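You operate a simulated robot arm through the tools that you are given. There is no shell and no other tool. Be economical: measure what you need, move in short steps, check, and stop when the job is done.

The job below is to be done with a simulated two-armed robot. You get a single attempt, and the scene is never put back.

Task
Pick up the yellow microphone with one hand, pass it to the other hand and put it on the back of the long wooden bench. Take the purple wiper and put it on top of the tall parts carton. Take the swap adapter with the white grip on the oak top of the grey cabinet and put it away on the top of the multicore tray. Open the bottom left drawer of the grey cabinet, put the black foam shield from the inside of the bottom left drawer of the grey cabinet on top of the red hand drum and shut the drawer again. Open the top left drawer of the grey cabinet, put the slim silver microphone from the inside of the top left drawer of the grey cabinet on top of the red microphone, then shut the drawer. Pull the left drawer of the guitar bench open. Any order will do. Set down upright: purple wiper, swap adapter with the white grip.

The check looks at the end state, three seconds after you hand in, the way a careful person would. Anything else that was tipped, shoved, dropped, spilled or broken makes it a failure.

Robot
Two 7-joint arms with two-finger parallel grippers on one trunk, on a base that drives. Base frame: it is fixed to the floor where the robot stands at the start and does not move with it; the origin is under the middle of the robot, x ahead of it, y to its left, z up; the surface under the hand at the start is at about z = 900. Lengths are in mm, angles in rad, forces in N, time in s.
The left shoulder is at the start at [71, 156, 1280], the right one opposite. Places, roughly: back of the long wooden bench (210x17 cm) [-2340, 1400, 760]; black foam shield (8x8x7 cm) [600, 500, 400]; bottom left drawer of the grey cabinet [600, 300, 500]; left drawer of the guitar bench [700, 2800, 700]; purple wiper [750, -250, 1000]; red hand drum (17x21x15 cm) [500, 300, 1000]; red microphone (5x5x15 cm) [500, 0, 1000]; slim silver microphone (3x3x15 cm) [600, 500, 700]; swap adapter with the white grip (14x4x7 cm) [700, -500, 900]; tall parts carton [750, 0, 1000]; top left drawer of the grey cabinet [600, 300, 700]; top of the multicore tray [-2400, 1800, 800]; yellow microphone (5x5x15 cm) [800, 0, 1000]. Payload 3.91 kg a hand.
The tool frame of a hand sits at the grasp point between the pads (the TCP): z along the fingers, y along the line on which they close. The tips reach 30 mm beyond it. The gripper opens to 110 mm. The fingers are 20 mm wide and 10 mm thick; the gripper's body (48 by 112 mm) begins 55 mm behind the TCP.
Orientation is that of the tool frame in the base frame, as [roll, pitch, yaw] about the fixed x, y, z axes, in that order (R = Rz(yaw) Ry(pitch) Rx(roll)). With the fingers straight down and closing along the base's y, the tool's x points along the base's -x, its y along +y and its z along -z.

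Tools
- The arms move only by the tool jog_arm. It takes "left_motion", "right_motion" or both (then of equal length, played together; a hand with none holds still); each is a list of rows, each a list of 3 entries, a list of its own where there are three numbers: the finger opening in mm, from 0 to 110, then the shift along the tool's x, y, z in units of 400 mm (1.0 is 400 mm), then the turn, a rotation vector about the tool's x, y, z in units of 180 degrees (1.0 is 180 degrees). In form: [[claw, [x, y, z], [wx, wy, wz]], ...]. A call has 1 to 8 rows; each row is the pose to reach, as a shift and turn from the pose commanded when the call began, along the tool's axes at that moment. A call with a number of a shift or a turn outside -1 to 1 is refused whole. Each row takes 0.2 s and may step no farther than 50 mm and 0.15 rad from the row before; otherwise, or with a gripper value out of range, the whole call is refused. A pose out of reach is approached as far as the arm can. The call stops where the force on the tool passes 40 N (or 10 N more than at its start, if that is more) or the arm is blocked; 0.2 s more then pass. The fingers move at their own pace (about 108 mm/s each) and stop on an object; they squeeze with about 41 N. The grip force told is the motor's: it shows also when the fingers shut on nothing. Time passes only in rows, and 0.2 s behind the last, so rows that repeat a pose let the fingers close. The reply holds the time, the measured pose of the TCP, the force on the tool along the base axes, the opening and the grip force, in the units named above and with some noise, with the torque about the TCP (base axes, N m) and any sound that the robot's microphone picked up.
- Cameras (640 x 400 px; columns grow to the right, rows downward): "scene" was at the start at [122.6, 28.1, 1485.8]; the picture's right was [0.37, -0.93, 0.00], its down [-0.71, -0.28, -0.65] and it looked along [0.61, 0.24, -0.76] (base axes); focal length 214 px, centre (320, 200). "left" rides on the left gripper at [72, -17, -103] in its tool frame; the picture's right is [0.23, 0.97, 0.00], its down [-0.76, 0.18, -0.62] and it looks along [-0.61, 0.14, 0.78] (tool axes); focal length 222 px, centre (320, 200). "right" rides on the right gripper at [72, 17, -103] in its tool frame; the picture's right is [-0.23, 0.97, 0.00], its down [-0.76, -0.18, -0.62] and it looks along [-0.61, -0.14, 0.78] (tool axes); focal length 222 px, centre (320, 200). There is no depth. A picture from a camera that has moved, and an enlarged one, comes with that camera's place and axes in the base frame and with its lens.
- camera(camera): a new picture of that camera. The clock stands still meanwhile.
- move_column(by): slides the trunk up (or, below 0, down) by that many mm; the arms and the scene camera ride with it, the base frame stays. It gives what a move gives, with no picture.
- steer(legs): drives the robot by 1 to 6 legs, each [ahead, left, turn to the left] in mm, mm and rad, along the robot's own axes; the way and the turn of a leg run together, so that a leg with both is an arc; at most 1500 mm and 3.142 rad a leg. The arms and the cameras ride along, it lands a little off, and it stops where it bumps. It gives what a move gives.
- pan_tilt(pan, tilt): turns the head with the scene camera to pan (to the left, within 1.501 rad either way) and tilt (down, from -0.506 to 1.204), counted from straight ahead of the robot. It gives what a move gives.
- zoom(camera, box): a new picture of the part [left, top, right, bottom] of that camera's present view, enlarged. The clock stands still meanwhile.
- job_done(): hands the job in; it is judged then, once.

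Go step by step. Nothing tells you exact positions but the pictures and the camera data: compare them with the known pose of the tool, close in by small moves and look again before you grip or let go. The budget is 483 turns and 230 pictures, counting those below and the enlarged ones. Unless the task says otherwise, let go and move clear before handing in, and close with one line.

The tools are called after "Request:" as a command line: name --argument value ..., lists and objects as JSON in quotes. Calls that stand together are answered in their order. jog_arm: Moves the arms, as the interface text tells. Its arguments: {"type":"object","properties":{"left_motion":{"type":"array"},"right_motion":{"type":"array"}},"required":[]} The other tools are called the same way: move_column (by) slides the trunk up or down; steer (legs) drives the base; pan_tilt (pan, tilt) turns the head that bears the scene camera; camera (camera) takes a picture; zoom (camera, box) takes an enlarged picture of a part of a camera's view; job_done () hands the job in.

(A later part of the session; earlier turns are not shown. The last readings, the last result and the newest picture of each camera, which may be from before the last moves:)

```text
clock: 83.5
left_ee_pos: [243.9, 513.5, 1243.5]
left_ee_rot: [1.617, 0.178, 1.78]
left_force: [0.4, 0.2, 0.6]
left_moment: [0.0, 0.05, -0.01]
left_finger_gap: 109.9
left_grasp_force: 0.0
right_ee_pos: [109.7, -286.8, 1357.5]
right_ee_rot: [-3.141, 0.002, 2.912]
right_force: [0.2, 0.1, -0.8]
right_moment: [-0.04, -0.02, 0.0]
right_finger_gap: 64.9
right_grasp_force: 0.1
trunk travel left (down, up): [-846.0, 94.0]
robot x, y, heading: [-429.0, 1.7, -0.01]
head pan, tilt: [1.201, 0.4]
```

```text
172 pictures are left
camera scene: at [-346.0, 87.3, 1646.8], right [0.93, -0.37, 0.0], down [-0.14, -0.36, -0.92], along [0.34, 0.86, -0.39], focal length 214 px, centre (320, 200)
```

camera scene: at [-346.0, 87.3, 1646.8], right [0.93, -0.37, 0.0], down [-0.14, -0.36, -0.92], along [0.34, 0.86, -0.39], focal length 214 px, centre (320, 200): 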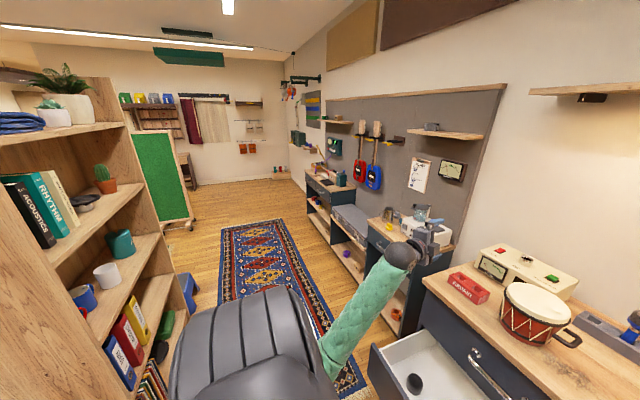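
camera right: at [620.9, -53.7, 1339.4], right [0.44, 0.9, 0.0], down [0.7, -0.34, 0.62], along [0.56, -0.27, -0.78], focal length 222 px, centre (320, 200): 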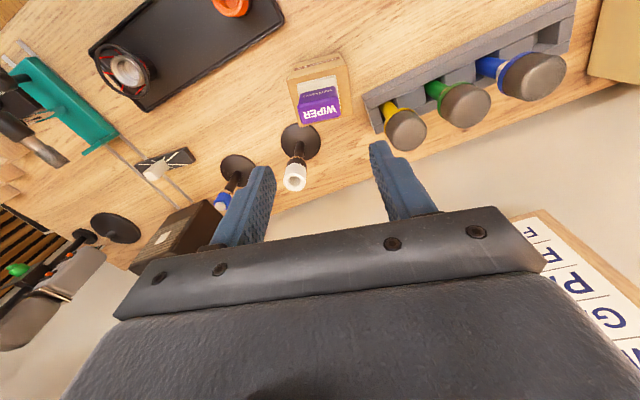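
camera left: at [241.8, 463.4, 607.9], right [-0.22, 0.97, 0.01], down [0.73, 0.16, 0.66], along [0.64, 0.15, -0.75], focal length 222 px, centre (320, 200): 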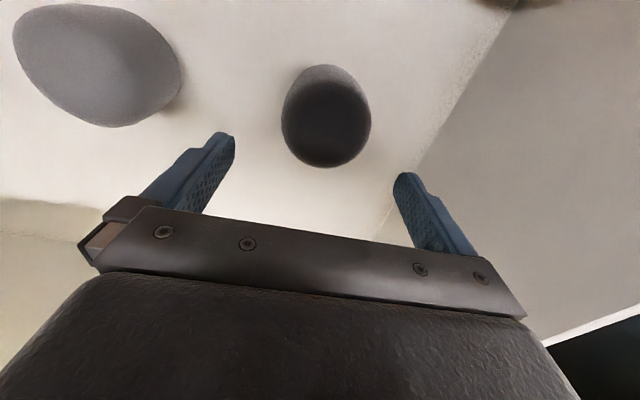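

The elbow has come back out of the middle. Raise the hand, then turn it down again.

Request:
jog_arm --left_motion '[[110, [0, 0.11, 0], [0, 0, 0]], [110, [0, 0.22, 0], [0, 0, 0]], [110, [0, 0.33, 0], [0, 0, 0]], [110, [0, 0.44, 0], [0, 0, 0]]]'

Request:
camera --camera "scene"

```text
clock: 84.5
left_ee_pos: [246.0, 546.3, 1415.8]
left_ee_rot: [1.617, 0.178, 1.783]
left_force: [-0.6, -0.6, -0.2]
left_moment: [-0.03, 0.01, -0.01]
left_finger_gap: 110.1
left_grasp_force: 0.0
right_ee_pos: [108.8, -288.3, 1357.9]
right_ee_rot: [-3.138, -0.003, 2.913]
right_force: [-0.4, 0.3, 0.5]
right_moment: [-0.02, -0.02, -0.03]
right_finger_gap: 65.4
right_grasp_force: 0.0
trunk travel left (down, up): [-846.0, 94.0]
robot x, y, heading: [-429.5, -0.7, -0.005]
head pan, tilt: [1.201, 0.4]
```

```text
171 pictures are left
camera scene: at [-345.5, 86.5, 1646.6], right [0.93, -0.37, 0.0], down [-0.14, -0.36, -0.92], along [0.34, 0.86, -0.39], focal length 214 px, centre (320, 200)
```

scene: 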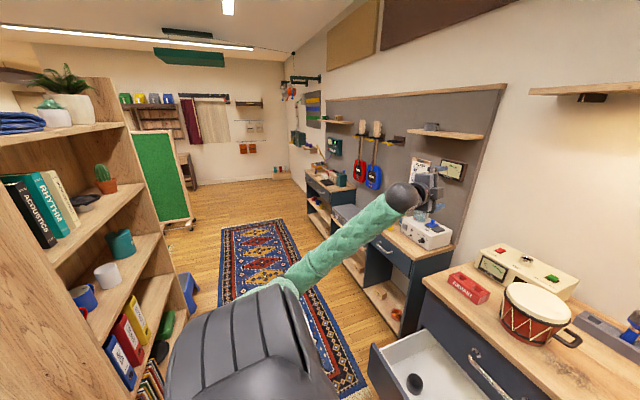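

Request:
jog_arm --left_motion '[[110, [0, 0, 0], [0.02808, 0.02739, -0.02301]], [110, [0, 0, 0], [0.05616, 0.05478, -0.04602]], [110, [0, 0, 0], [0.08424, 0.08217, -0.06903]], [110, [0, 0, 0], [0.11232, 0.10956, -0.09204]], [110, [0, 0, 0], [0.1404, 0.13695, -0.11505]], [110, [0, 0, 0], [0.16848, 0.16434, -0.13806]], [110, [0, 0, 0], [0.19656, 0.19173, -0.16107]]]'

Request:
jog_arm --left_motion '[[110, [0, 0, 0], [0.02808, 0.02739, -0.02301]], [110, [0, 0, 0], [0.05616, 0.05478, -0.04602]], [110, [0, 0, 0], [0.08424, 0.08217, -0.06903]], [110, [0, 0, 0], [0.11232, 0.10956, -0.09204]], [110, [0, 0, 0], [0.1404, 0.13695, -0.11505]], [110, [0, 0, 0], [0.16848, 0.16434, -0.13806]]]'

Request:
camera --camera "scene"

```text
clock: 86.1
left_ee_pos: [246.8, 546.0, 1417.3]
left_ee_rot: [2.485, 0.352, 2.57]
left_force: [0.0, 0.0, 0.1]
left_moment: [-0.02, 0.02, 0.03]
left_finger_gap: 109.8
left_grasp_force: 0.0
right_ee_pos: [109.0, -288.8, 1357.1]
right_ee_rot: [-3.14, 0.0, 2.913]
right_force: [0.0, -0.5, -0.5]
right_moment: [-0.04, 0.0, 0.03]
right_finger_gap: 64.9
right_grasp_force: 0.0
trunk travel left (down, up): [-846.0, 94.0]
robot x, y, heading: [-430.0, 1.1, -0.004]
head pan, tilt: [1.201, 0.4]
```

```text
clock: 87.5
left_ee_pos: [248.0, 546.2, 1417.1]
left_ee_rot: [-3.141, -0.004, -3.137]
left_force: [0.6, 0.0, -0.2]
left_moment: [-0.02, 0.01, 0.0]
left_finger_gap: 110.2
left_grasp_force: 0.0
right_ee_pos: [111.1, -287.8, 1357.1]
right_ee_rot: [3.142, -0.002, 2.914]
right_force: [-0.7, 0.0, -0.2]
right_moment: [0.02, -0.02, -0.01]
right_finger_gap: 64.9
right_grasp_force: 0.0
trunk travel left (down, up): [-846.0, 94.0]
robot x, y, heading: [-432.0, 1.4, -0.007]
head pan, tilt: [1.201, 0.4]
```

```text
170 pictures are left
camera scene: at [-344.2, 85.7, 1646.7], right [0.93, -0.37, 0.0], down [-0.14, -0.36, -0.92], along [0.34, 0.86, -0.39], focal length 214 px, centre (320, 200)
```

scene: 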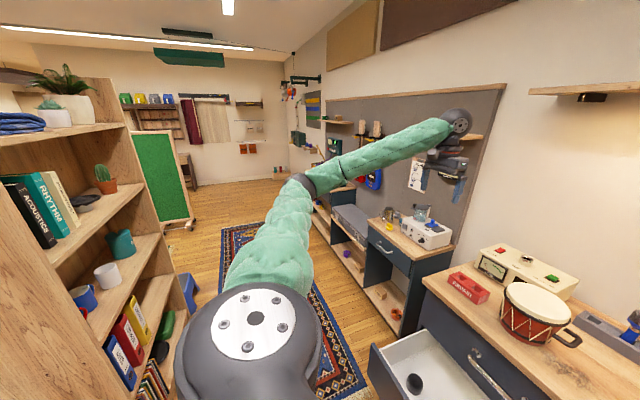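

The elbow is outward again. Align over the black shield and lower the trunk.

Request:
jog_arm --left_motion '[[110, [-0.07, -0.075, 0], [0, 0, 0]], [110, [-0.14, -0.15, 0], [0, 0, 0]]]'

Request:
move_column --by -400

Request:
move_column --by -120

Request:
jog_arm --left_motion '[[110, [0, 0, 0.12], [0, 0, 0]], [110, [0, 0, 0.24], [0, 0, 0]], [110, [0, 0, 0.36], [0, 0, 0]], [110, [0, 0, 0.46], [0, 0, 0]]]'

Request:
camera --camera "left"

Request:
camera --camera "scene"

```text
clock: 88.1
left_ee_pos: [305.7, 484.6, 1418.9]
left_ee_rot: [3.14, -0.003, -3.138]
left_force: [0.1, 0.1, 0.0]
left_moment: [0.01, 0.0, 0.0]
left_finger_gap: 110.0
left_grasp_force: 0.1
right_ee_pos: [111.6, -288.6, 1355.4]
right_ee_rot: [-3.14, -0.003, 2.915]
right_force: [1.2, -0.8, -0.7]
right_moment: [0.04, 0.02, -0.02]
right_finger_gap: 65.0
right_grasp_force: 0.2
trunk travel left (down, up): [-846.0, 94.0]
robot x, y, heading: [-428.0, 1.4, -0.006]
head pan, tilt: [1.201, 0.4]
```

```text
clock: 92.0
left_ee_pos: [303.2, 483.9, 1020.1]
left_ee_rot: [3.139, -0.001, -3.139]
left_force: [0.6, 0.0, -0.1]
left_moment: [-0.04, 0.0, 0.01]
left_finger_gap: 109.9
left_grasp_force: 0.1
right_ee_pos: [109.8, -289.0, 957.2]
right_ee_rot: [3.141, 0.0, 2.912]
right_force: [0.7, -1.2, -0.1]
right_moment: [0.07, 0.01, 0.0]
right_finger_gap: 65.0
right_grasp_force: 0.0
trunk travel left (down, up): [-446.0, 494.0]
robot x, y, heading: [-428.8, -0.8, -0.01]
head pan, tilt: [1.201, 0.4]
```

```text
clock: 93.5
left_ee_pos: [302.9, 484.2, 899.3]
left_ee_rot: [3.14, -0.002, -3.138]
left_force: [0.0, 0.3, -0.2]
left_moment: [0.01, 0.03, 0.02]
left_finger_gap: 110.0
left_grasp_force: 0.1
right_ee_pos: [110.8, -288.2, 837.4]
right_ee_rot: [-3.141, -0.002, 2.914]
right_force: [0.1, 0.0, 0.1]
right_moment: [-0.01, -0.01, 0.01]
right_finger_gap: 65.2
right_grasp_force: 0.1
trunk travel left (down, up): [-326.0, 614.0]
robot x, y, heading: [-431.0, -0.3, -0.004]
head pan, tilt: [1.201, 0.4]
```

```text
clock: 94.5
left_ee_pos: [304.7, 485.4, 715.8]
left_ee_rot: [-3.141, -0.003, -3.139]
left_force: [0.1, 0.5, -0.4]
left_moment: [0.02, 0.02, -0.03]
left_finger_gap: 109.9
left_grasp_force: 0.1
right_ee_pos: [109.3, -289.4, 836.8]
right_ee_rot: [-3.141, 0.0, 2.913]
right_force: [-0.8, -0.1, 0.7]
right_moment: [0.01, 0.0, 0.02]
right_finger_gap: 64.9
right_grasp_force: 0.1
trunk travel left (down, up): [-326.0, 614.0]
robot x, y, heading: [-426.7, 1.4, -0.006]
head pan, tilt: [1.201, 0.4]
```

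```text
169 pictures are left
camera left: at [231.9, 468.1, 819.7], right [-0.23, 0.97, 0.0], down [0.76, 0.18, 0.62], along [0.61, 0.14, -0.78], focal length 222 px, centre (320, 200)
```

left: 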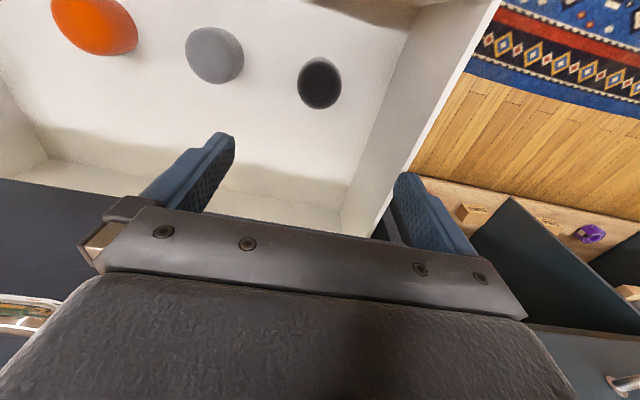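

```text
168 pictures are left
camera scene: at [-344.3, 85.6, 1126.8], right [0.93, -0.37, 0.0], down [-0.14, -0.36, -0.92], along [0.34, 0.86, -0.39], focal length 214 px, centre (320, 200)
```

scene: 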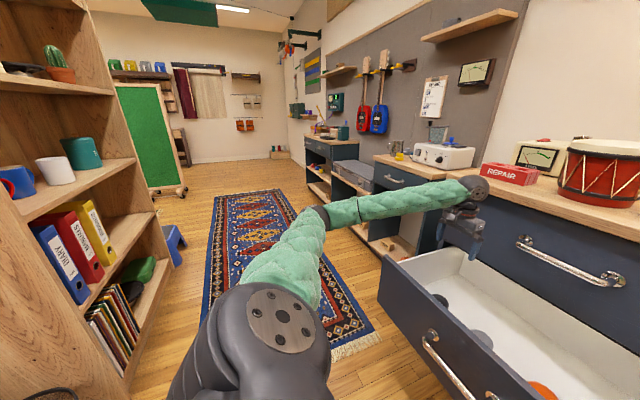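

Good posture. Descend over the shield.

Request:
jog_arm --left_motion '[[110, [-0.008, 0, 0.11], [0, 0, 0]], [110, [-0.008, 0, 0.22], [0, 0, 0]], [110, [-0.008, 0, 0.33], [0, 0, 0]], [110, [-0.008, 0, 0.44], [0, 0, 0]], [110, [-0.008, 0, 0.55], [0, 0, 0]], [110, [-0.008, 0, 0.61], [0, 0, 0]]]'

Request:
camera --camera "left"

```text
clock: 95.9
left_ee_pos: [307.5, 486.9, 473.9]
left_ee_rot: [3.141, 0.001, -3.141]
left_force: [-0.4, 0.9, 0.3]
left_moment: [-0.04, 0.03, -0.01]
left_finger_gap: 109.7
left_grasp_force: 0.1
right_ee_pos: [110.1, -287.5, 838.2]
right_ee_rot: [3.141, -0.002, 2.913]
right_force: [-0.9, -0.2, 0.5]
right_moment: [-0.01, -0.04, 0.03]
right_finger_gap: 65.0
right_grasp_force: 0.1
trunk travel left (down, up): [-326.0, 614.0]
robot x, y, heading: [-423.7, -3.1, -0.005]
head pan, tilt: [1.201, 0.4]
```

```text
167 pictures are left
camera left: at [233.4, 469.1, 578.9], right [-0.23, 0.97, 0.0], down [0.76, 0.18, 0.62], along [0.61, 0.14, -0.78], focal length 222 px, centre (320, 200)
```

left: 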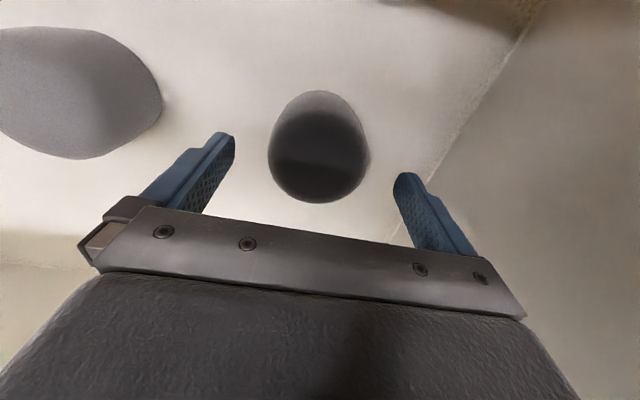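

Centred. Descend 42 mm and close.

Request:
jog_arm --left_motion '[[110, [-0.006, -0.003, 0.06], [0, 0, 0]], [110, [-0.006, -0.003, 0.11], [0, 0, 0]], [30, [-0.006, -0.003, 0.11], [0, 0, 0]], [30, [-0.006, -0.003, 0.11], [0, 0, 0]], [30, [-0.006, -0.003, 0.11], [0, 0, 0]]]'

Request:
camera --camera "left"

```text
clock: 97.3
left_ee_pos: [317.8, 494.8, 475.4]
left_ee_rot: [3.128, 0.06, -3.121]
left_force: [-0.8, 1.2, -1.0]
left_moment: [-0.01, 0.02, 0.03]
left_finger_gap: 62.1
left_grasp_force: 40.7
right_ee_pos: [104.7, -294.5, 836.9]
right_ee_rot: [3.128, 0.0, 2.919]
right_force: [-0.2, -0.5, -0.4]
right_moment: [0.04, 0.01, -0.02]
right_finger_gap: 64.8
right_grasp_force: 0.1
trunk travel left (down, up): [-326.0, 614.0]
robot x, y, heading: [-431.0, -2.8, 0.0]
head pan, tilt: [1.201, 0.4]
stopped in row 5 (left hand): the arm was blocked; the commanded pose is now the measured one
```

```text
166 pictures are left
camera left: at [239.7, 474.5, 575.9], right [-0.25, 0.97, 0.0], down [0.72, 0.18, 0.67], along [0.65, 0.16, -0.74], focal length 222 px, centre (320, 200)
```

left: 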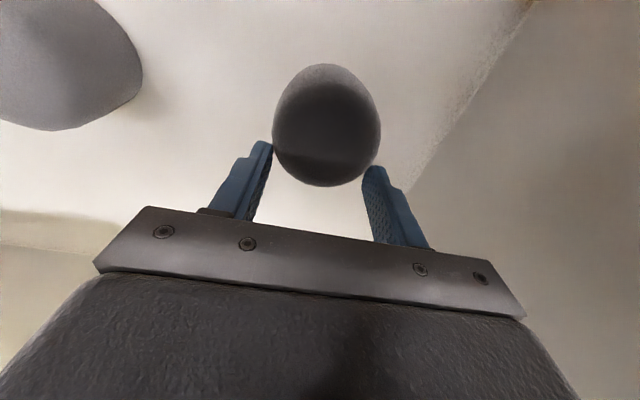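

The forearm again meets the rim. Open, straighten and raise the trunk 180 mm so the forearm comes down more steeply.

Request:
jog_arm --left_motion '[[110, [0, 0, 0], [0, 0, 0]], [110, [0.02, -0.02, -0.05], [0.0043, 0.0191, 0.0066]], [110, [0.02, -0.02, -0.15], [0.0043, 0.0191, 0.0066]]]'

Request:
move_column --by 200

Request:
jog_arm --left_motion '[[110, [0, 0, 0.12], [0, 0, 0]], [110, [0, 0, 0.24], [0, 0, 0]], [110, [0, 0, 0.36], [0, 0, 0]], [110, [0, 0, 0.48], [0, 0, 0]], [110, [0, 0, 0.58], [0, 0, 0]]]'

Request:
camera --camera "left"

Request:
camera --camera "scene"

```text
clock: 98.1
left_ee_pos: [300.3, 492.9, 505.6]
left_ee_rot: [-3.13, -0.031, -3.14]
left_force: [-0.3, -0.9, 0.9]
left_moment: [0.04, -0.02, -0.04]
left_finger_gap: 110.2
left_grasp_force: 0.0
right_ee_pos: [108.6, -283.2, 834.5]
right_ee_rot: [-3.14, -0.001, 2.924]
right_force: [-0.6, 0.8, 0.9]
right_moment: [0.04, -0.03, 0.02]
right_finger_gap: 65.1
right_grasp_force: 0.0
trunk travel left (down, up): [-326.0, 614.0]
robot x, y, heading: [-432.4, 3.1, 0.002]
head pan, tilt: [1.201, 0.4]
```

```text
clock: 100.2
left_ee_pos: [303.6, 492.2, 711.0]
left_ee_rot: [-3.131, -0.028, -3.14]
left_force: [-0.1, 0.2, 0.3]
left_moment: [0.0, 0.02, 0.01]
left_finger_gap: 109.8
left_grasp_force: 0.1
right_ee_pos: [110.1, -284.3, 1035.2]
right_ee_rot: [-3.14, -0.004, 2.921]
right_force: [0.3, -0.3, 0.0]
right_moment: [0.0, 0.01, 0.0]
right_finger_gap: 64.8
right_grasp_force: 0.1
trunk travel left (down, up): [-526.0, 414.0]
robot x, y, heading: [-430.3, -2.0, 0.0]
head pan, tilt: [1.201, 0.4]
```

```text
clock: 101.4
left_ee_pos: [298.9, 492.4, 479.1]
left_ee_rot: [-3.132, -0.026, 3.141]
left_force: [0.3, -0.3, 0.4]
left_moment: [0.01, 0.0, -0.01]
left_finger_gap: 110.2
left_grasp_force: 0.1
right_ee_pos: [110.9, -283.8, 1036.7]
right_ee_rot: [-3.139, -0.001, 2.92]
right_force: [0.3, 0.4, 0.2]
right_moment: [0.02, 0.03, -0.01]
right_finger_gap: 64.8
right_grasp_force: 0.2
trunk travel left (down, up): [-526.0, 414.0]
robot x, y, heading: [-432.7, 0.9, 0.005]
head pan, tilt: [1.201, 0.4]
```

```text
165 pictures are left
camera left: at [229.3, 476.0, 585.5], right [-0.23, 0.97, 0.0], down [0.78, 0.18, 0.6], along [0.59, 0.13, -0.8], focal length 222 px, centre (320, 200)
```

left: 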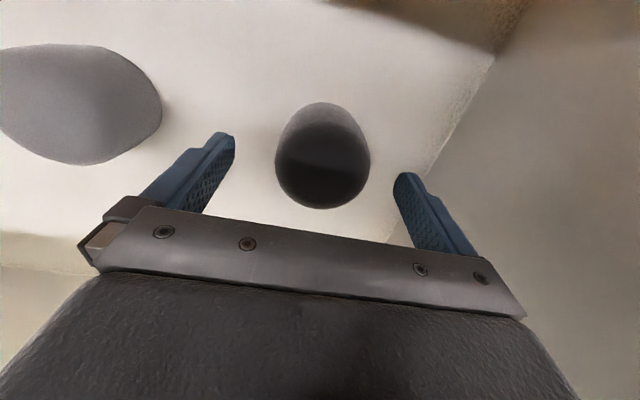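

```text
164 pictures are left
camera scene: at [-347.4, 85.8, 1326.8], right [0.93, -0.36, 0.0], down [-0.14, -0.36, -0.92], along [0.33, 0.86, -0.39], focal length 214 px, centre (320, 200)
```

scene: 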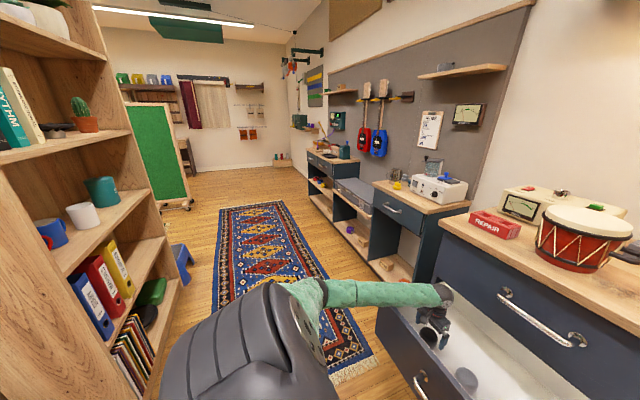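

Now straighten and descend the last 47 mm, then close.

Request:
jog_arm --left_motion '[[110, [-0.028, -0.0125, 0.05], [-0.003, -0.0083, 0]], [110, [-0.028, -0.0125, 0.1175], [-0.003, -0.0083, 0]]]'

Request:
camera --camera "left"

```text
clock: 102.0
left_ee_pos: [308.4, 488.8, 440.6]
left_ee_rot: [3.139, 0.006, -3.139]
left_force: [0.0, -0.3, 0.3]
left_moment: [0.0, -0.02, -0.01]
left_finger_gap: 109.9
left_grasp_force: 0.2
right_ee_pos: [106.5, -286.1, 1040.3]
right_ee_rot: [3.14, 0.0, 2.923]
right_force: [0.5, -0.8, -0.4]
right_moment: [0.02, -0.01, 0.0]
right_finger_gap: 64.7
right_grasp_force: 0.2
trunk travel left (down, up): [-526.0, 414.0]
robot x, y, heading: [-430.4, 0.3, -0.001]
head pan, tilt: [1.201, 0.4]
```

```text
163 pictures are left
camera left: at [235.0, 470.3, 544.2], right [-0.23, 0.97, 0.0], down [0.76, 0.18, 0.63], along [0.61, 0.14, -0.78], focal length 222 px, centre (320, 200)
```

left: 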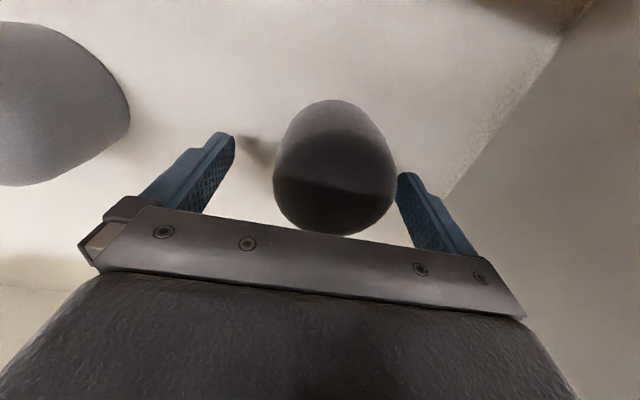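

Fingers are around the shield at z≈440. Close.

Request:
jog_arm --left_motion '[[110, [0, 0.01, 0], [0, 0, 0]], [30, [0, 0.01, 0], [0, 0, 0]], [30, [0, 0.01, 0], [0, 0, 0]], [30, [0, 0.01, 0], [0, 0, 0]], [30, [0, 0.01, 0], [0, 0, 0]]]'

Request:
jog_arm --left_motion '[[30, [0, 0, -0.05], [0, 0, 0]], [30, [0, 0, -0.15], [0, 0, 0]], [30, [0, 0, -0.27], [0, 0, 0]], [30, [0, 0, -0.39], [0, 0, 0]], [30, [0, 0, -0.51], [0, 0, 0]], [30, [0, 0, -0.63], [0, 0, 0]]]'

Request:
camera --camera "left"

```text
clock: 103.2
left_ee_pos: [306.1, 489.5, 440.2]
left_ee_rot: [3.139, 0.008, 3.142]
left_force: [0.1, -0.2, 0.7]
left_moment: [0.01, 0.0, 0.0]
left_finger_gap: 69.4
left_grasp_force: 41.1
right_ee_pos: [106.1, -286.9, 1037.9]
right_ee_rot: [3.139, 0.003, 2.922]
right_force: [-1.0, 0.0, -0.2]
right_moment: [-0.04, -0.01, 0.04]
right_finger_gap: 64.9
right_grasp_force: 0.1
trunk travel left (down, up): [-526.0, 414.0]
robot x, y, heading: [-430.9, 0.0, 0.001]
head pan, tilt: [1.201, 0.4]
```

```text
clock: 104.6
left_ee_pos: [306.3, 489.8, 682.5]
left_ee_rot: [3.141, 0.0, 3.141]
left_force: [0.3, -1.4, 0.7]
left_moment: [0.01, 0.01, -0.01]
left_finger_gap: 69.6
left_grasp_force: 41.2
right_ee_pos: [108.8, -284.4, 1037.8]
right_ee_rot: [-3.142, -0.002, 2.923]
right_force: [0.1, -0.6, 0.8]
right_moment: [-0.03, 0.01, 0.0]
right_finger_gap: 64.9
right_grasp_force: 0.1
trunk travel left (down, up): [-526.0, 414.0]
robot x, y, heading: [-431.7, -5.0, 0.004]
head pan, tilt: [1.201, 0.4]
```

```text
162 pictures are left
camera left: at [233.3, 472.3, 788.3], right [-0.23, 0.97, 0.0], down [0.76, 0.18, 0.62], along [0.61, 0.14, -0.78], focal length 222 px, centre (320, 200)
```

left: 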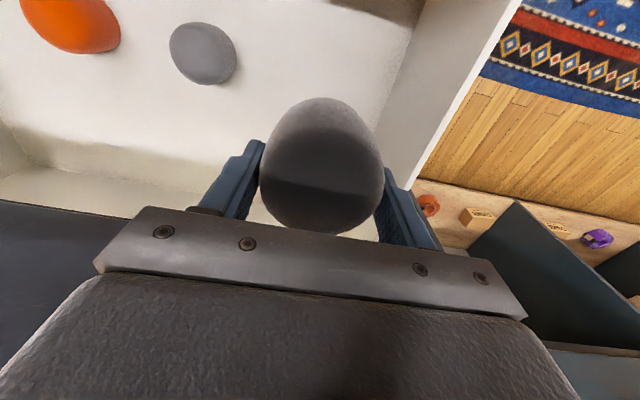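

The shield is held. I raise the left hand high, and prepare the right hand (yaw fix) to push the drawer shut.

Request:
jog_arm --left_motion '[[30, [0, 0, -0.12], [0, 0, 0]], [30, [0, 0, -0.24], [0, 0, 0]], [30, [0, 0, -0.36], [0, 0, 0]], [30, [0, 0, -0.48], [0, 0, 0]], [30, [0, 0, -0.6], [0, 0, 0]], [30, [0, 0, -0.72], [0, 0, 0]], [30, [0, 0, -0.84], [0, 0, 0]]]' --right_motion '[[0, [0, 0, 0], [0, 0, -0.035]], [0, [0, 0, 0], [0, 0, -0.07]], [0, [0, 0, 0], [0, 0, -0.07]], [0, [0, 0, 0], [0, 0, -0.07]], [0, [0, 0, 0], [0, 0, -0.07]], [0, [0, 0, 0], [0, 0, -0.07]], [0, [0, 0, 0], [0, 0, -0.07]]]'

Request:
jog_arm --left_motion '[[30, [0, 0, -0.1], [0, 0, 0]], [30, [0, 0, -0.2], [0, 0, 0]], [30, [0, 0, -0.3], [0, 0, 0]], [30, [0, 0, -0.4], [0, 0, 0]], [30, [0, 0, -0.45], [0, 0, 0]], [30, [0, 0, -0.45], [0, 0, 0]], [30, [0, 0, -0.45], [0, 0, 0]]]' --right_motion '[[0, [0, 0, 0], [0, -0.047, 0]], [0, [0, 0, 0], [0, -0.094, 0]], [0, [0, 0, 0], [0, -0.141, 0]], [0, [0, 0, 0], [0, -0.188, 0]], [0, [0, 0, 0], [0, -0.235, 0]], [0, [0, 0, 0], [0, -0.282, 0]], [0, [0, 0, 0], [0, -0.329, 0]]]'

Request:
steer --legs '[[-130, 0, 0]]'

Request:
pan_tilt --pan 0.2 --tilt 0.75

Request:
camera --camera "scene"

```text
clock: 106.2
left_ee_pos: [306.4, 491.5, 1020.1]
left_ee_rot: [-3.14, 0.0, -3.141]
left_force: [-0.1, 0.6, 0.4]
left_moment: [-0.02, 0.0, -0.01]
left_finger_gap: 69.5
left_grasp_force: 41.3
right_ee_pos: [107.9, -284.5, 1038.0]
right_ee_rot: [3.141, -0.001, 3.141]
right_force: [0.3, -0.6, -0.4]
right_moment: [0.0, -0.01, -0.01]
right_finger_gap: 0.2
right_grasp_force: 37.8
trunk travel left (down, up): [-526.0, 414.0]
robot x, y, heading: [-427.5, -1.1, 0.001]
head pan, tilt: [1.201, 0.4]
```

```text
clock: 107.8
left_ee_pos: [308.5, 488.4, 1200.6]
left_ee_rot: [-3.141, 0.0, 3.142]
left_force: [0.3, 0.2, 0.3]
left_moment: [0.03, 0.01, -0.04]
left_finger_gap: 69.4
left_grasp_force: 41.0
right_ee_pos: [188.2, -291.5, 1057.4]
right_ee_rot: [-3.139, 1.032, -3.141]
right_force: [0.3, -0.2, 0.1]
right_moment: [0.0, 0.01, 0.01]
right_finger_gap: 0.0
right_grasp_force: 38.0
right hand out of reach, approached as far as the arm can: row 4, 5, 6, 7
trunk travel left (down, up): [-526.0, 414.0]
robot x, y, heading: [-433.8, 0.9, -0.001]
head pan, tilt: [1.201, 0.4]
```

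```text
clock: 109.1
left_ee_pos: [176.4, 489.6, 1200.5]
left_ee_rot: [-3.141, 0.002, -3.141]
left_force: [-1.0, -0.3, 0.5]
left_moment: [-0.01, -0.03, 0.03]
left_finger_gap: 69.2
left_grasp_force: 40.8
right_ee_pos: [54.9, -291.9, 1057.8]
right_ee_rot: [-3.141, 1.032, -3.139]
right_force: [-0.7, -0.3, 0.6]
right_moment: [0.04, 0.01, -0.01]
right_finger_gap: 0.0
right_grasp_force: 38.0
trunk travel left (down, up): [-526.0, 414.0]
robot x, y, heading: [-564.4, 0.3, 0.004]
head pan, tilt: [1.201, 0.4]
```

```text
clock: 110.4
left_ee_pos: [176.4, 489.7, 1199.8]
left_ee_rot: [-3.14, 0.0, 3.141]
left_force: [0.3, -0.3, -0.1]
left_moment: [0.01, -0.04, -0.02]
left_finger_gap: 69.5
left_grasp_force: 41.0
right_ee_pos: [55.9, -292.0, 1056.6]
right_ee_rot: [-3.14, 1.031, -3.141]
right_force: [0.2, -0.8, 0.2]
right_moment: [-0.02, -0.02, -0.02]
right_finger_gap: 0.0
right_grasp_force: 37.8
trunk travel left (down, up): [-526.0, 414.0]
robot x, y, heading: [-561.5, -3.1, 0.005]
head pan, tilt: [0.201, 0.75]
```

```text
161 pictures are left
camera scene: at [-431.6, 15.7, 1295.6], right [0.2, -0.98, 0.0], down [-0.67, -0.14, -0.73], along [0.72, 0.15, -0.68], focal length 214 px, centre (320, 200)
```

scene: 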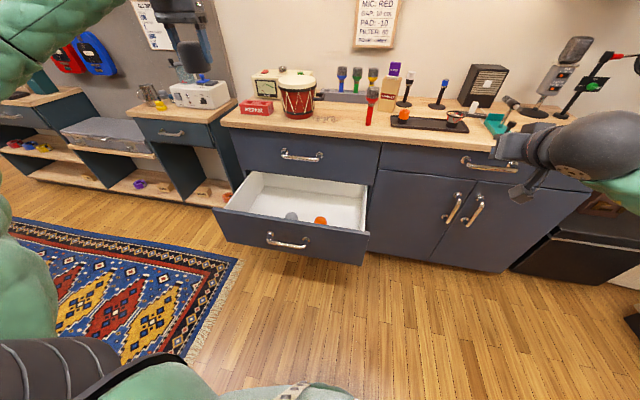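

Right hand points forward-down. Bring it in front of the drawer face at y≈50, z≈580.

Request:
jog_arm --right_motion '[[0, [0.0868, 0.0712, 0.0483], [0, 0, 0]], [0, [0.1736, 0.1425, 0.0966], [0, 0, 0]], [0, [0.2604, 0.2137, 0.145], [0, 0, 0]], [0, [0.3472, 0.285, 0.1933], [0, 0, 0]], [0, [0.434, 0.356, 0.2416], [0, 0, 0]], [0, [0.521, 0.4275, 0.29], [0, 0, 0]]]'

Request:
jog_arm --right_motion '[[0, [0.0868, 0.0712, 0.0483], [0, 0, 0]], [0, [0.1736, 0.1425, 0.0966], [0, 0, 0]], [0, [0.2604, 0.2137, 0.145], [0, 0, 0]], [0, [0.3472, 0.285, 0.1933], [0, 0, 0]], [0, [0.434, 0.356, 0.2416], [0, 0, 0]], [0, [0.521, 0.4275, 0.29], [0, 0, 0]]]'

Request:
camera --camera "scene"

```text
clock: 112.0
left_ee_pos: [177.2, 485.9, 1201.7]
left_ee_rot: [-3.141, 0.001, 3.141]
left_force: [0.0, -0.8, 0.2]
left_moment: [0.03, -0.02, -0.01]
left_finger_gap: 69.4
left_grasp_force: 41.3
right_ee_pos: [-43.2, -51.7, 712.8]
right_ee_rot: [2.884, 0.739, 2.961]
right_force: [0.7, -0.2, -0.6]
right_moment: [-0.02, -0.01, 0.05]
right_finger_gap: 0.1
right_grasp_force: 37.4
right hand out of reach, approached as far as the arm can: row 1, 2, 3
trunk travel left (down, up): [-526.0, 414.0]
robot x, y, heading: [-566.3, -0.5, -0.003]
head pan, tilt: [0.201, 0.75]
stopped in row 6 (right hand): the arm was blocked; the commanded pose is now the measured one
```

```text
clock: 113.4
left_ee_pos: [179.5, 487.9, 1198.3]
left_ee_rot: [-3.14, 0.0, 3.139]
left_force: [0.3, 0.0, -0.6]
left_moment: [0.02, -0.01, 0.03]
left_finger_gap: 69.4
left_grasp_force: 41.6
right_ee_pos: [-113.9, 159.0, 520.1]
right_ee_rot: [2.888, 0.741, 2.963]
right_force: [-0.5, 0.2, -0.1]
right_moment: [-0.03, 0.0, -0.01]
right_finger_gap: 0.3
right_grasp_force: 37.2
trunk travel left (down, up): [-526.0, 414.0]
robot x, y, heading: [-562.9, 3.4, 0.006]
head pan, tilt: [0.201, 0.75]
```

```text
160 pictures are left
camera scene: at [-431.4, 16.0, 1295.7], right [0.2, -0.98, 0.0], down [-0.67, -0.14, -0.73], along [0.72, 0.14, -0.68], focal length 214 px, centre (320, 200)
```

scene: 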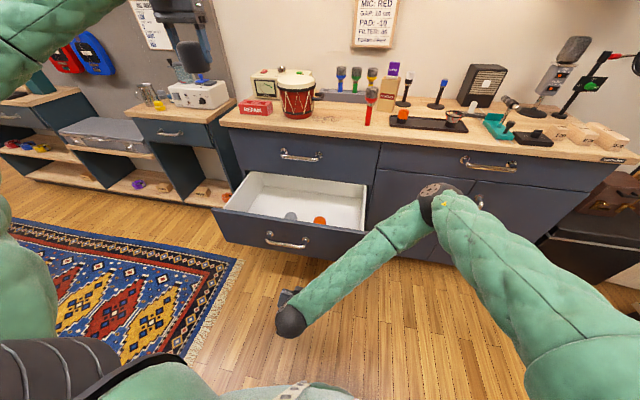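

The right hand is in a usable pose. Move it to z≈580, y≈100, a bit forward.

Request:
jog_arm --right_motion '[[0, [-0.085, -0.03, 0.02], [0, 0, 0]], [0, [-0.17, -0.06, 0.04], [0, 0, 0]], [0, [-0.255, -0.09, 0.06], [0, 0, 0]], [0, [-0.338, -0.12, 0.08], [0, 0, 0]]]'

Request:
camera --camera "scene"

```text
clock: 114.4
left_ee_pos: [177.1, 488.4, 1198.8]
left_ee_rot: [-3.141, 0.001, 3.139]
left_force: [0.0, 0.7, -0.5]
left_moment: [0.02, -0.01, 0.0]
left_finger_gap: 69.1
left_grasp_force: 40.5
right_ee_pos: [5.0, 98.4, 579.1]
right_ee_rot: [2.885, 0.738, 2.963]
right_force: [0.2, 1.5, -0.7]
right_moment: [-0.02, 0.0, -0.03]
right_finger_gap: 0.0
right_grasp_force: 37.8
trunk travel left (down, up): [-526.0, 414.0]
robot x, y, heading: [-562.8, 0.8, 0.0]
head pan, tilt: [0.201, 0.75]
```

```text
159 pictures are left
camera scene: at [-431.6, 14.9, 1295.6], right [0.2, -0.98, 0.0], down [-0.67, -0.14, -0.73], along [0.72, 0.15, -0.68], focal length 214 px, centre (320, 200)
```

scene: 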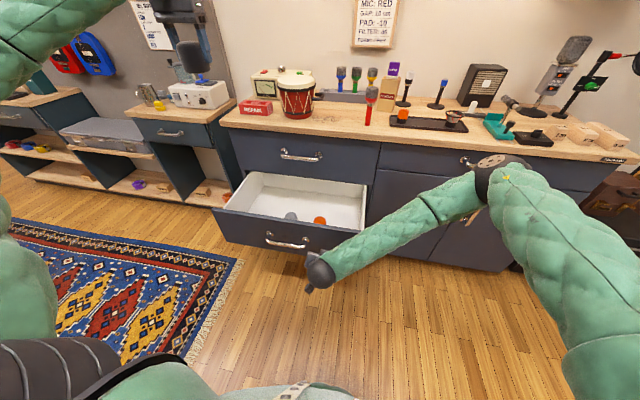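

Push: drive forward, with a check midway.

Request:
steer --legs '[[250, 0, 0]]'

Request:
camera --camera "scene"

```text
clock: 116.2
left_ee_pos: [430.1, 491.5, 1197.3]
left_ee_rot: [-3.14, -0.001, -3.138]
left_force: [0.5, 0.5, -0.4]
left_moment: [-0.03, 0.03, 0.03]
left_finger_gap: 69.4
left_grasp_force: 40.8
right_ee_pos: [260.6, 100.9, 576.5]
right_ee_rot: [2.886, 0.74, 2.968]
right_force: [-0.1, -0.4, -0.2]
right_moment: [0.0, 0.01, -0.03]
right_finger_gap: 0.2
right_grasp_force: 37.7
trunk travel left (down, up): [-526.0, 414.0]
robot x, y, heading: [-308.4, -0.2, 0.001]
head pan, tilt: [0.201, 0.75]
```

```text
158 pictures are left
camera scene: at [-176.0, 16.7, 1295.4], right [0.2, -0.98, 0.0], down [-0.67, -0.14, -0.73], along [0.71, 0.15, -0.68], focal length 214 px, centre (320, 200)
```

scene: 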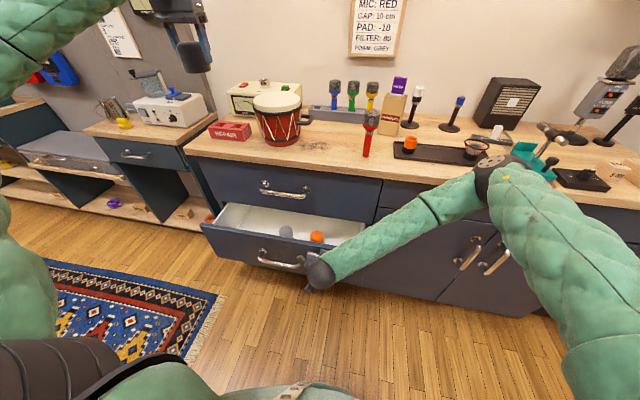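

Request:
steer --legs '[[165, 0, 0]]'

Request:
camera --camera "scene"

```text
clock: 117.4
left_ee_pos: [529.6, 487.1, 1204.5]
left_ee_rot: [-3.14, 0.003, 3.135]
left_force: [0.1, -0.4, 0.8]
left_moment: [0.03, 0.01, 0.01]
left_finger_gap: 69.2
left_grasp_force: 41.3
right_ee_pos: [346.0, 101.8, 580.2]
right_ee_rot: [2.888, 0.73, 2.977]
right_force: [-0.8, 0.4, -0.9]
right_moment: [-0.01, 0.03, 0.02]
right_finger_gap: 0.2
right_grasp_force: 37.4
trunk travel left (down, up): [-526.0, 414.0]
robot x, y, heading: [-204.5, 2.0, -0.005]
head pan, tilt: [0.201, 0.75]
stopped in leg 1: the robot was blocked; the commanded pose is now the measured one
```

```text
157 pictures are left
camera scene: at [-83.3, 18.0, 1297.2], right [0.2, -0.98, 0.0], down [-0.66, -0.13, -0.74], along [0.72, 0.14, -0.68], focal length 214 px, centre (320, 200)
```

scene: 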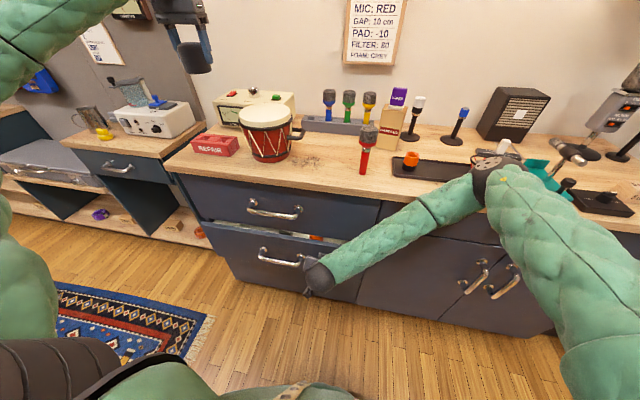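

The drawer is nearly shut but the drive stopped. I try pushing the rest with the arm.

Request:
jog_arm --right_motion '[[0, [-0.036, 0, 0.034], [0, 0, 0]], [0, [-0.072, 0, 0.068], [0, 0, 0]]]'

Request:
zoom --camera "scene" --box '[200, 180, 400, 310]'

```text
clock: 118.0
left_ee_pos: [518.4, 497.0, 1203.4]
left_ee_rot: [-3.134, 0.012, 3.137]
left_force: [-1.4, 0.6, -0.6]
left_moment: [-0.03, -0.03, 0.01]
left_finger_gap: 69.3
left_grasp_force: 40.6
right_ee_pos: [371.9, 111.9, 578.6]
right_ee_rot: [2.898, 0.73, 2.995]
right_force: [7.0, -1.8, 0.8]
right_moment: [0.15, 0.38, 0.22]
right_finger_gap: 0.0
right_grasp_force: 37.8
trunk travel left (down, up): [-526.0, 414.0]
robot x, y, heading: [-207.3, 1.7, -0.001]
head pan, tilt: [0.201, 0.75]
```

```text
3.08 times, centred on (300, 245) of scene
camera zoom: at [-94.0, 27.6, 1296.3], right [0.2, -0.98, 0.01], down [-0.66, -0.14, -0.74], along [0.73, 0.14, -0.67], focal length 660 px, centre (382, 62)
```

zoom: 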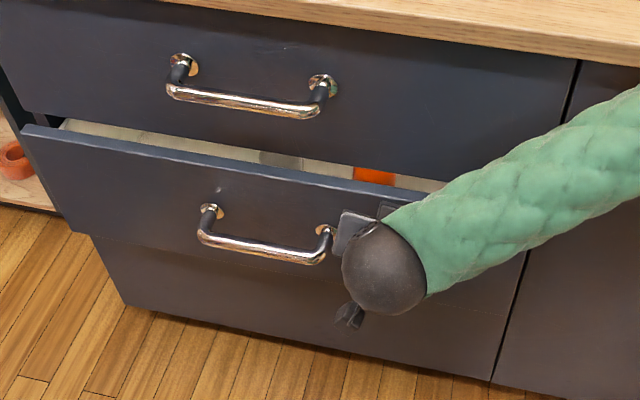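

Request:
pan_tilt --pan 0.9 --tilt 0.2

Request:
camera --camera "scene"

Request:
pan_tilt --pan -0.5 --tilt 0.8

Request:
camera --camera "scene"

```text
clock: 119.1
left_ee_pos: [520.0, 494.0, 1204.6]
left_ee_rot: [-3.133, 0.014, 3.136]
left_force: [0.4, -0.2, -0.6]
left_moment: [-0.04, -0.01, 0.0]
left_finger_gap: 69.0
left_grasp_force: 41.2
right_ee_pos: [373.7, 109.3, 579.9]
right_ee_rot: [2.895, 0.729, 2.995]
right_force: [0.6, -0.3, -0.3]
right_moment: [-0.01, 0.0, 0.03]
right_finger_gap: 0.1
right_grasp_force: 37.8
trunk travel left (down, up): [-526.0, 414.0]
robot x, y, heading: [-204.2, 0.4, -0.007]
head pan, tilt: [0.901, 0.201]
```

```text
155 pictures are left
camera scene: at [-117.2, 83.1, 1346.2], right [0.78, -0.62, 0.02], down [-0.11, -0.16, -0.98], along [0.61, 0.76, -0.2], focal length 214 px, centre (320, 200)
```

scene: 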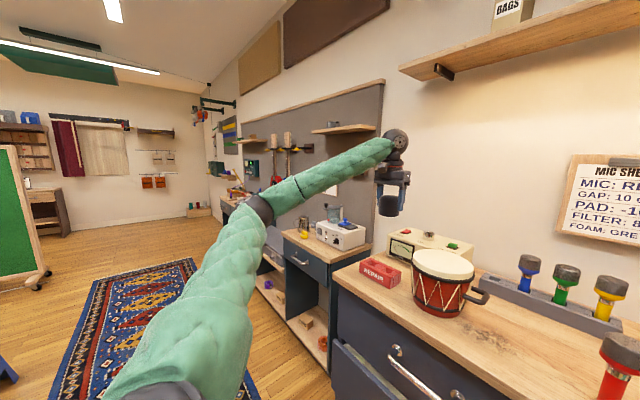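

```text
clock: 120.6
left_ee_pos: [520.3, 493.1, 1205.6]
left_ee_rot: [-3.135, 0.014, 3.135]
left_force: [0.4, 0.1, 0.3]
left_moment: [0.0, 0.02, 0.0]
left_finger_gap: 69.4
left_grasp_force: 40.6
right_ee_pos: [373.9, 110.9, 580.2]
right_ee_rot: [2.895, 0.729, 2.991]
right_force: [-0.1, -0.6, 0.3]
right_moment: [0.03, -0.03, -0.02]
right_finger_gap: 0.1
right_grasp_force: 37.8
trunk travel left (down, up): [-526.0, 414.0]
robot x, y, heading: [-208.5, -2.1, -0.0]
head pan, tilt: [-0.499, 0.799]
```

```text
154 pictures are left
camera scene: at [-103.9, -29.4, 1293.9], right [-0.48, -0.88, 0.0], down [-0.62, 0.34, -0.71], along [0.62, -0.34, -0.7], focal length 214 px, centre (320, 200)
```

scene: 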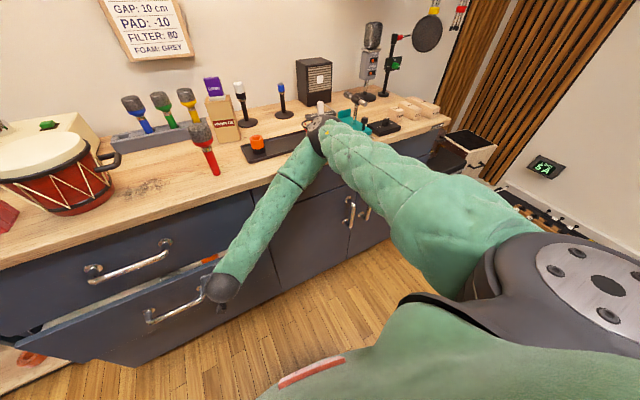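

The right forearm probably meets the bench edge. Back off 100 mm and push with a longer arm.

Request:
steer --legs '[[-110, 0, 0]]'

Request:
jog_arm --right_motion '[[0, [-0.085, 0, 0.08], [0, 0, 0]], [0, [-0.17, 0, 0.16], [0, 0, 0]], [0, [-0.24, 0, 0.22], [0, 0, 0]], [0, [-0.29, 0, 0.27], [0, 0, 0]]]'

Request:
camera --camera "scene"

```text
clock: 121.8
left_ee_pos: [424.8, 487.1, 1197.5]
left_ee_rot: [3.14, 0.0, 3.138]
left_force: [0.1, -0.7, 0.0]
left_moment: [0.02, -0.08, -0.02]
left_finger_gap: 69.2
left_grasp_force: 41.2
right_ee_pos: [278.8, 101.8, 573.6]
right_ee_rot: [2.888, 0.722, 2.978]
right_force: [-0.1, 0.3, 0.5]
right_moment: [0.01, 0.0, 0.01]
right_finger_gap: 0.1
right_grasp_force: 37.6
trunk travel left (down, up): [-526.0, 414.0]
robot x, y, heading: [-312.9, 2.5, -0.002]
head pan, tilt: [-0.499, 0.799]
```

```text
clock: 122.7
left_ee_pos: [428.1, 486.8, 1197.5]
left_ee_rot: [-3.141, -0.003, 3.137]
left_force: [0.0, 1.3, -0.8]
left_moment: [0.0, 0.04, -0.01]
left_finger_gap: 69.4
left_grasp_force: 41.3
right_ee_pos: [400.3, 104.9, 570.5]
right_ee_rot: [2.889, 0.712, 2.982]
right_force: [-2.0, -0.5, 1.2]
right_moment: [0.03, -0.04, 0.02]
right_finger_gap: 0.2
right_grasp_force: 37.6
trunk travel left (down, up): [-526.0, 414.0]
robot x, y, heading: [-313.2, -0.7, -0.001]
head pan, tilt: [-0.499, 0.799]
stopped in row 4 (right hand): the force on the tool passed its limit at 118 N (the readings are from after the stop); the commanded pose is now the measured one
```

```text
153 pictures are left
camera scene: at [-194.8, -38.7, 1291.7], right [-0.48, -0.88, 0.0], down [-0.63, 0.34, -0.7], along [0.61, -0.34, -0.72], focal length 214 px, centre (320, 200)
```

scene: 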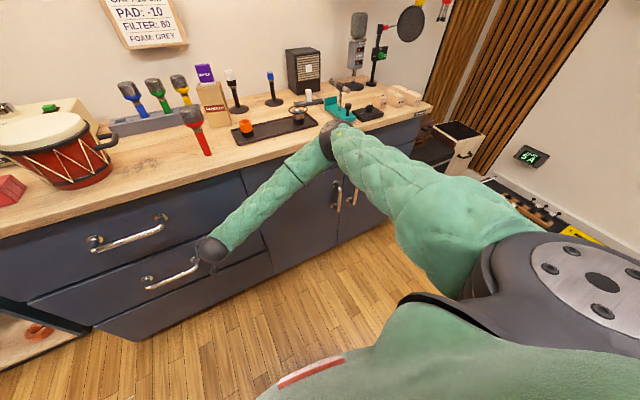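

The drawer looks shut. Retract the right hand and verify.

Request:
jog_arm --right_motion '[[0, [0.085, 0, -0.08], [0, 0, 0]], [0, [0.17, 0, -0.16], [0, 0, 0]], [0, [0.25, 0, -0.23], [0, 0, 0]]]'

Request:
pan_tilt --pan 0.25 --tilt 0.8

Request:
zoom --camera "scene" --box '[140, 80, 440, 300]'

```text
clock: 123.5
left_ee_pos: [427.3, 487.7, 1197.0]
left_ee_rot: [-3.14, -0.004, 3.138]
left_force: [-0.2, 0.5, -0.5]
left_moment: [-0.01, -0.03, 0.0]
left_finger_gap: 69.1
left_grasp_force: 41.4
right_ee_pos: [265.4, 103.9, 572.4]
right_ee_rot: [2.892, 0.713, 2.983]
right_force: [-0.1, 0.3, -0.9]
right_moment: [0.01, -0.03, 0.01]
right_finger_gap: 0.1
right_grasp_force: 37.9
trunk travel left (down, up): [-526.0, 414.0]
robot x, y, heading: [-314.7, 2.8, -0.001]
head pan, tilt: [-0.499, 0.799]
```

```text
clock: 124.6
left_ee_pos: [427.2, 485.2, 1196.7]
left_ee_rot: [-3.14, -0.003, 3.137]
left_force: [0.8, 0.7, -0.8]
left_moment: [-0.01, -0.01, 0.03]
left_finger_gap: 69.0
left_grasp_force: 41.2
right_ee_pos: [264.8, 103.9, 571.2]
right_ee_rot: [2.891, 0.712, 2.983]
right_force: [0.2, 0.2, -0.3]
right_moment: [0.01, 0.0, 0.01]
right_finger_gap: 0.0
right_grasp_force: 37.9
trunk travel left (down, up): [-526.0, 414.0]
robot x, y, heading: [-313.1, 2.6, -0.002]
head pan, tilt: [0.25, 0.799]
```

```text
1.82 times, centred on (290, 190) of scene
camera zoom: at [-187.1, 20.0, 1291.6], right [0.24, -0.97, 0.0], down [-0.7, -0.18, -0.7], along [0.68, 0.17, -0.72], focal length 390 px, centre (374, 218)
```

zoom: 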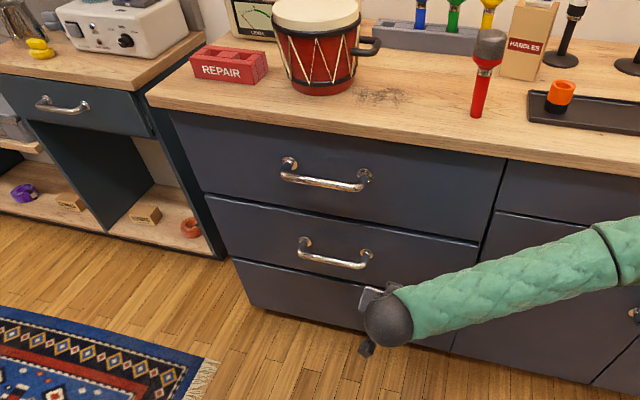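

Drawer flush. Now the shield goes on the drum: measure the drum top from here.

Request:
zoom --camera "scene" --box '[240, 40, 360, 140]'

Request:
camera --camera "left"

```text
4.00 times, centred on (300, 90) of scene
camera zoom: at [-187.1, 20.0, 1291.6], right [0.24, -0.97, 0.0], down [-0.7, -0.18, -0.7], along [0.68, 0.17, -0.72], focal length 858 px, centre (400, 640)
```

zoom: 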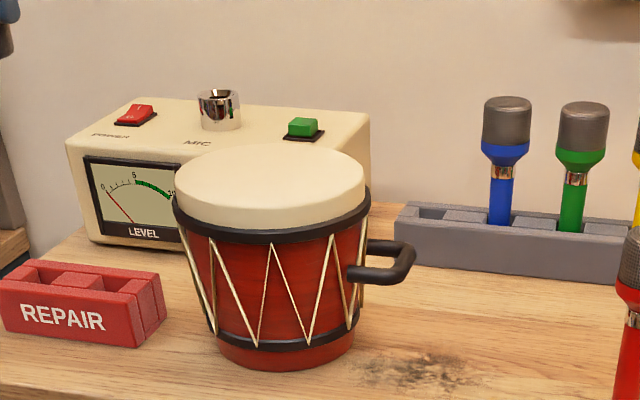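

```text
150 pictures are left
camera left: at [354.9, 469.7, 1302.0], right [-0.22, 0.97, 0.0], down [0.76, 0.17, 0.62], along [0.6, 0.14, -0.78], focal length 222 px, centre (320, 200)
```

left: 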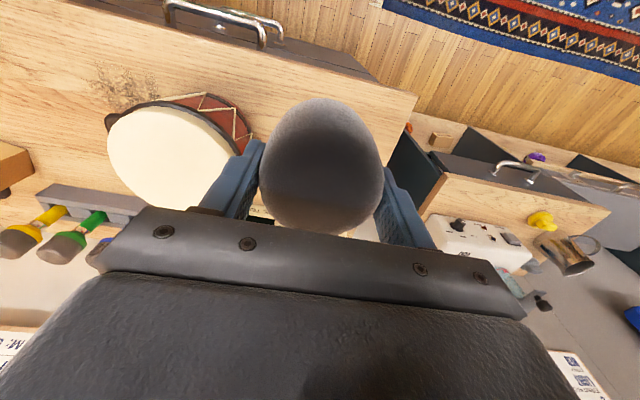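

Drum top centre about [535,315,1049]. Move the shield above it.

Request:
jog_arm --left_motion '[[30, [-0.054, -0.086, 0], [0, 0, 0]], [30, [-0.108, -0.172, 0], [0, 0, 0]], [30, [-0.162, -0.258, 0.01], [0, 0, 0]], [30, [-0.216, -0.344, 0.06], [0, 0, 0]], [30, [-0.27, -0.43, 0.115], [0, 0, 0]]]'

Request:
camera --camera "scene"

Request:
camera --camera "left"

```text
clock: 125.8
left_ee_pos: [536.5, 314.3, 1150.1]
left_ee_rot: [-3.14, -0.004, 3.139]
left_force: [-0.3, -0.1, -0.1]
left_moment: [0.01, 0.0, 0.04]
left_finger_gap: 68.9
left_grasp_force: 40.9
right_ee_pos: [266.3, 103.3, 570.5]
right_ee_rot: [2.89, 0.709, 2.983]
right_force: [-0.2, -0.1, 0.3]
right_moment: [0.0, -0.01, -0.01]
right_finger_gap: 0.1
right_grasp_force: 37.6
trunk travel left (down, up): [-526.0, 414.0]
robot x, y, heading: [-315.5, 0.8, 0.002]
head pan, tilt: [0.25, 0.799]
```

```text
149 pictures are left
camera scene: at [-186.0, 19.4, 1291.5], right [0.25, -0.97, 0.0], down [-0.7, -0.18, -0.7], along [0.67, 0.17, -0.72], focal length 214 px, centre (320, 200)
```

scene: 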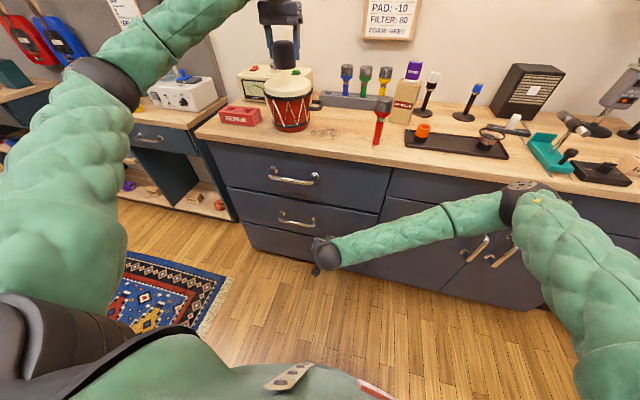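

```text
148 pictures are left
camera left: at [463.3, 297.3, 1253.7], right [-0.22, 0.97, 0.0], down [0.77, 0.18, 0.62], along [0.6, 0.14, -0.79], focal length 222 px, centre (320, 200)
```

left: 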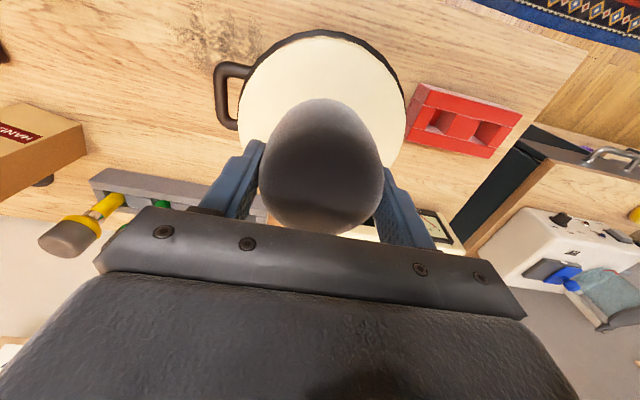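

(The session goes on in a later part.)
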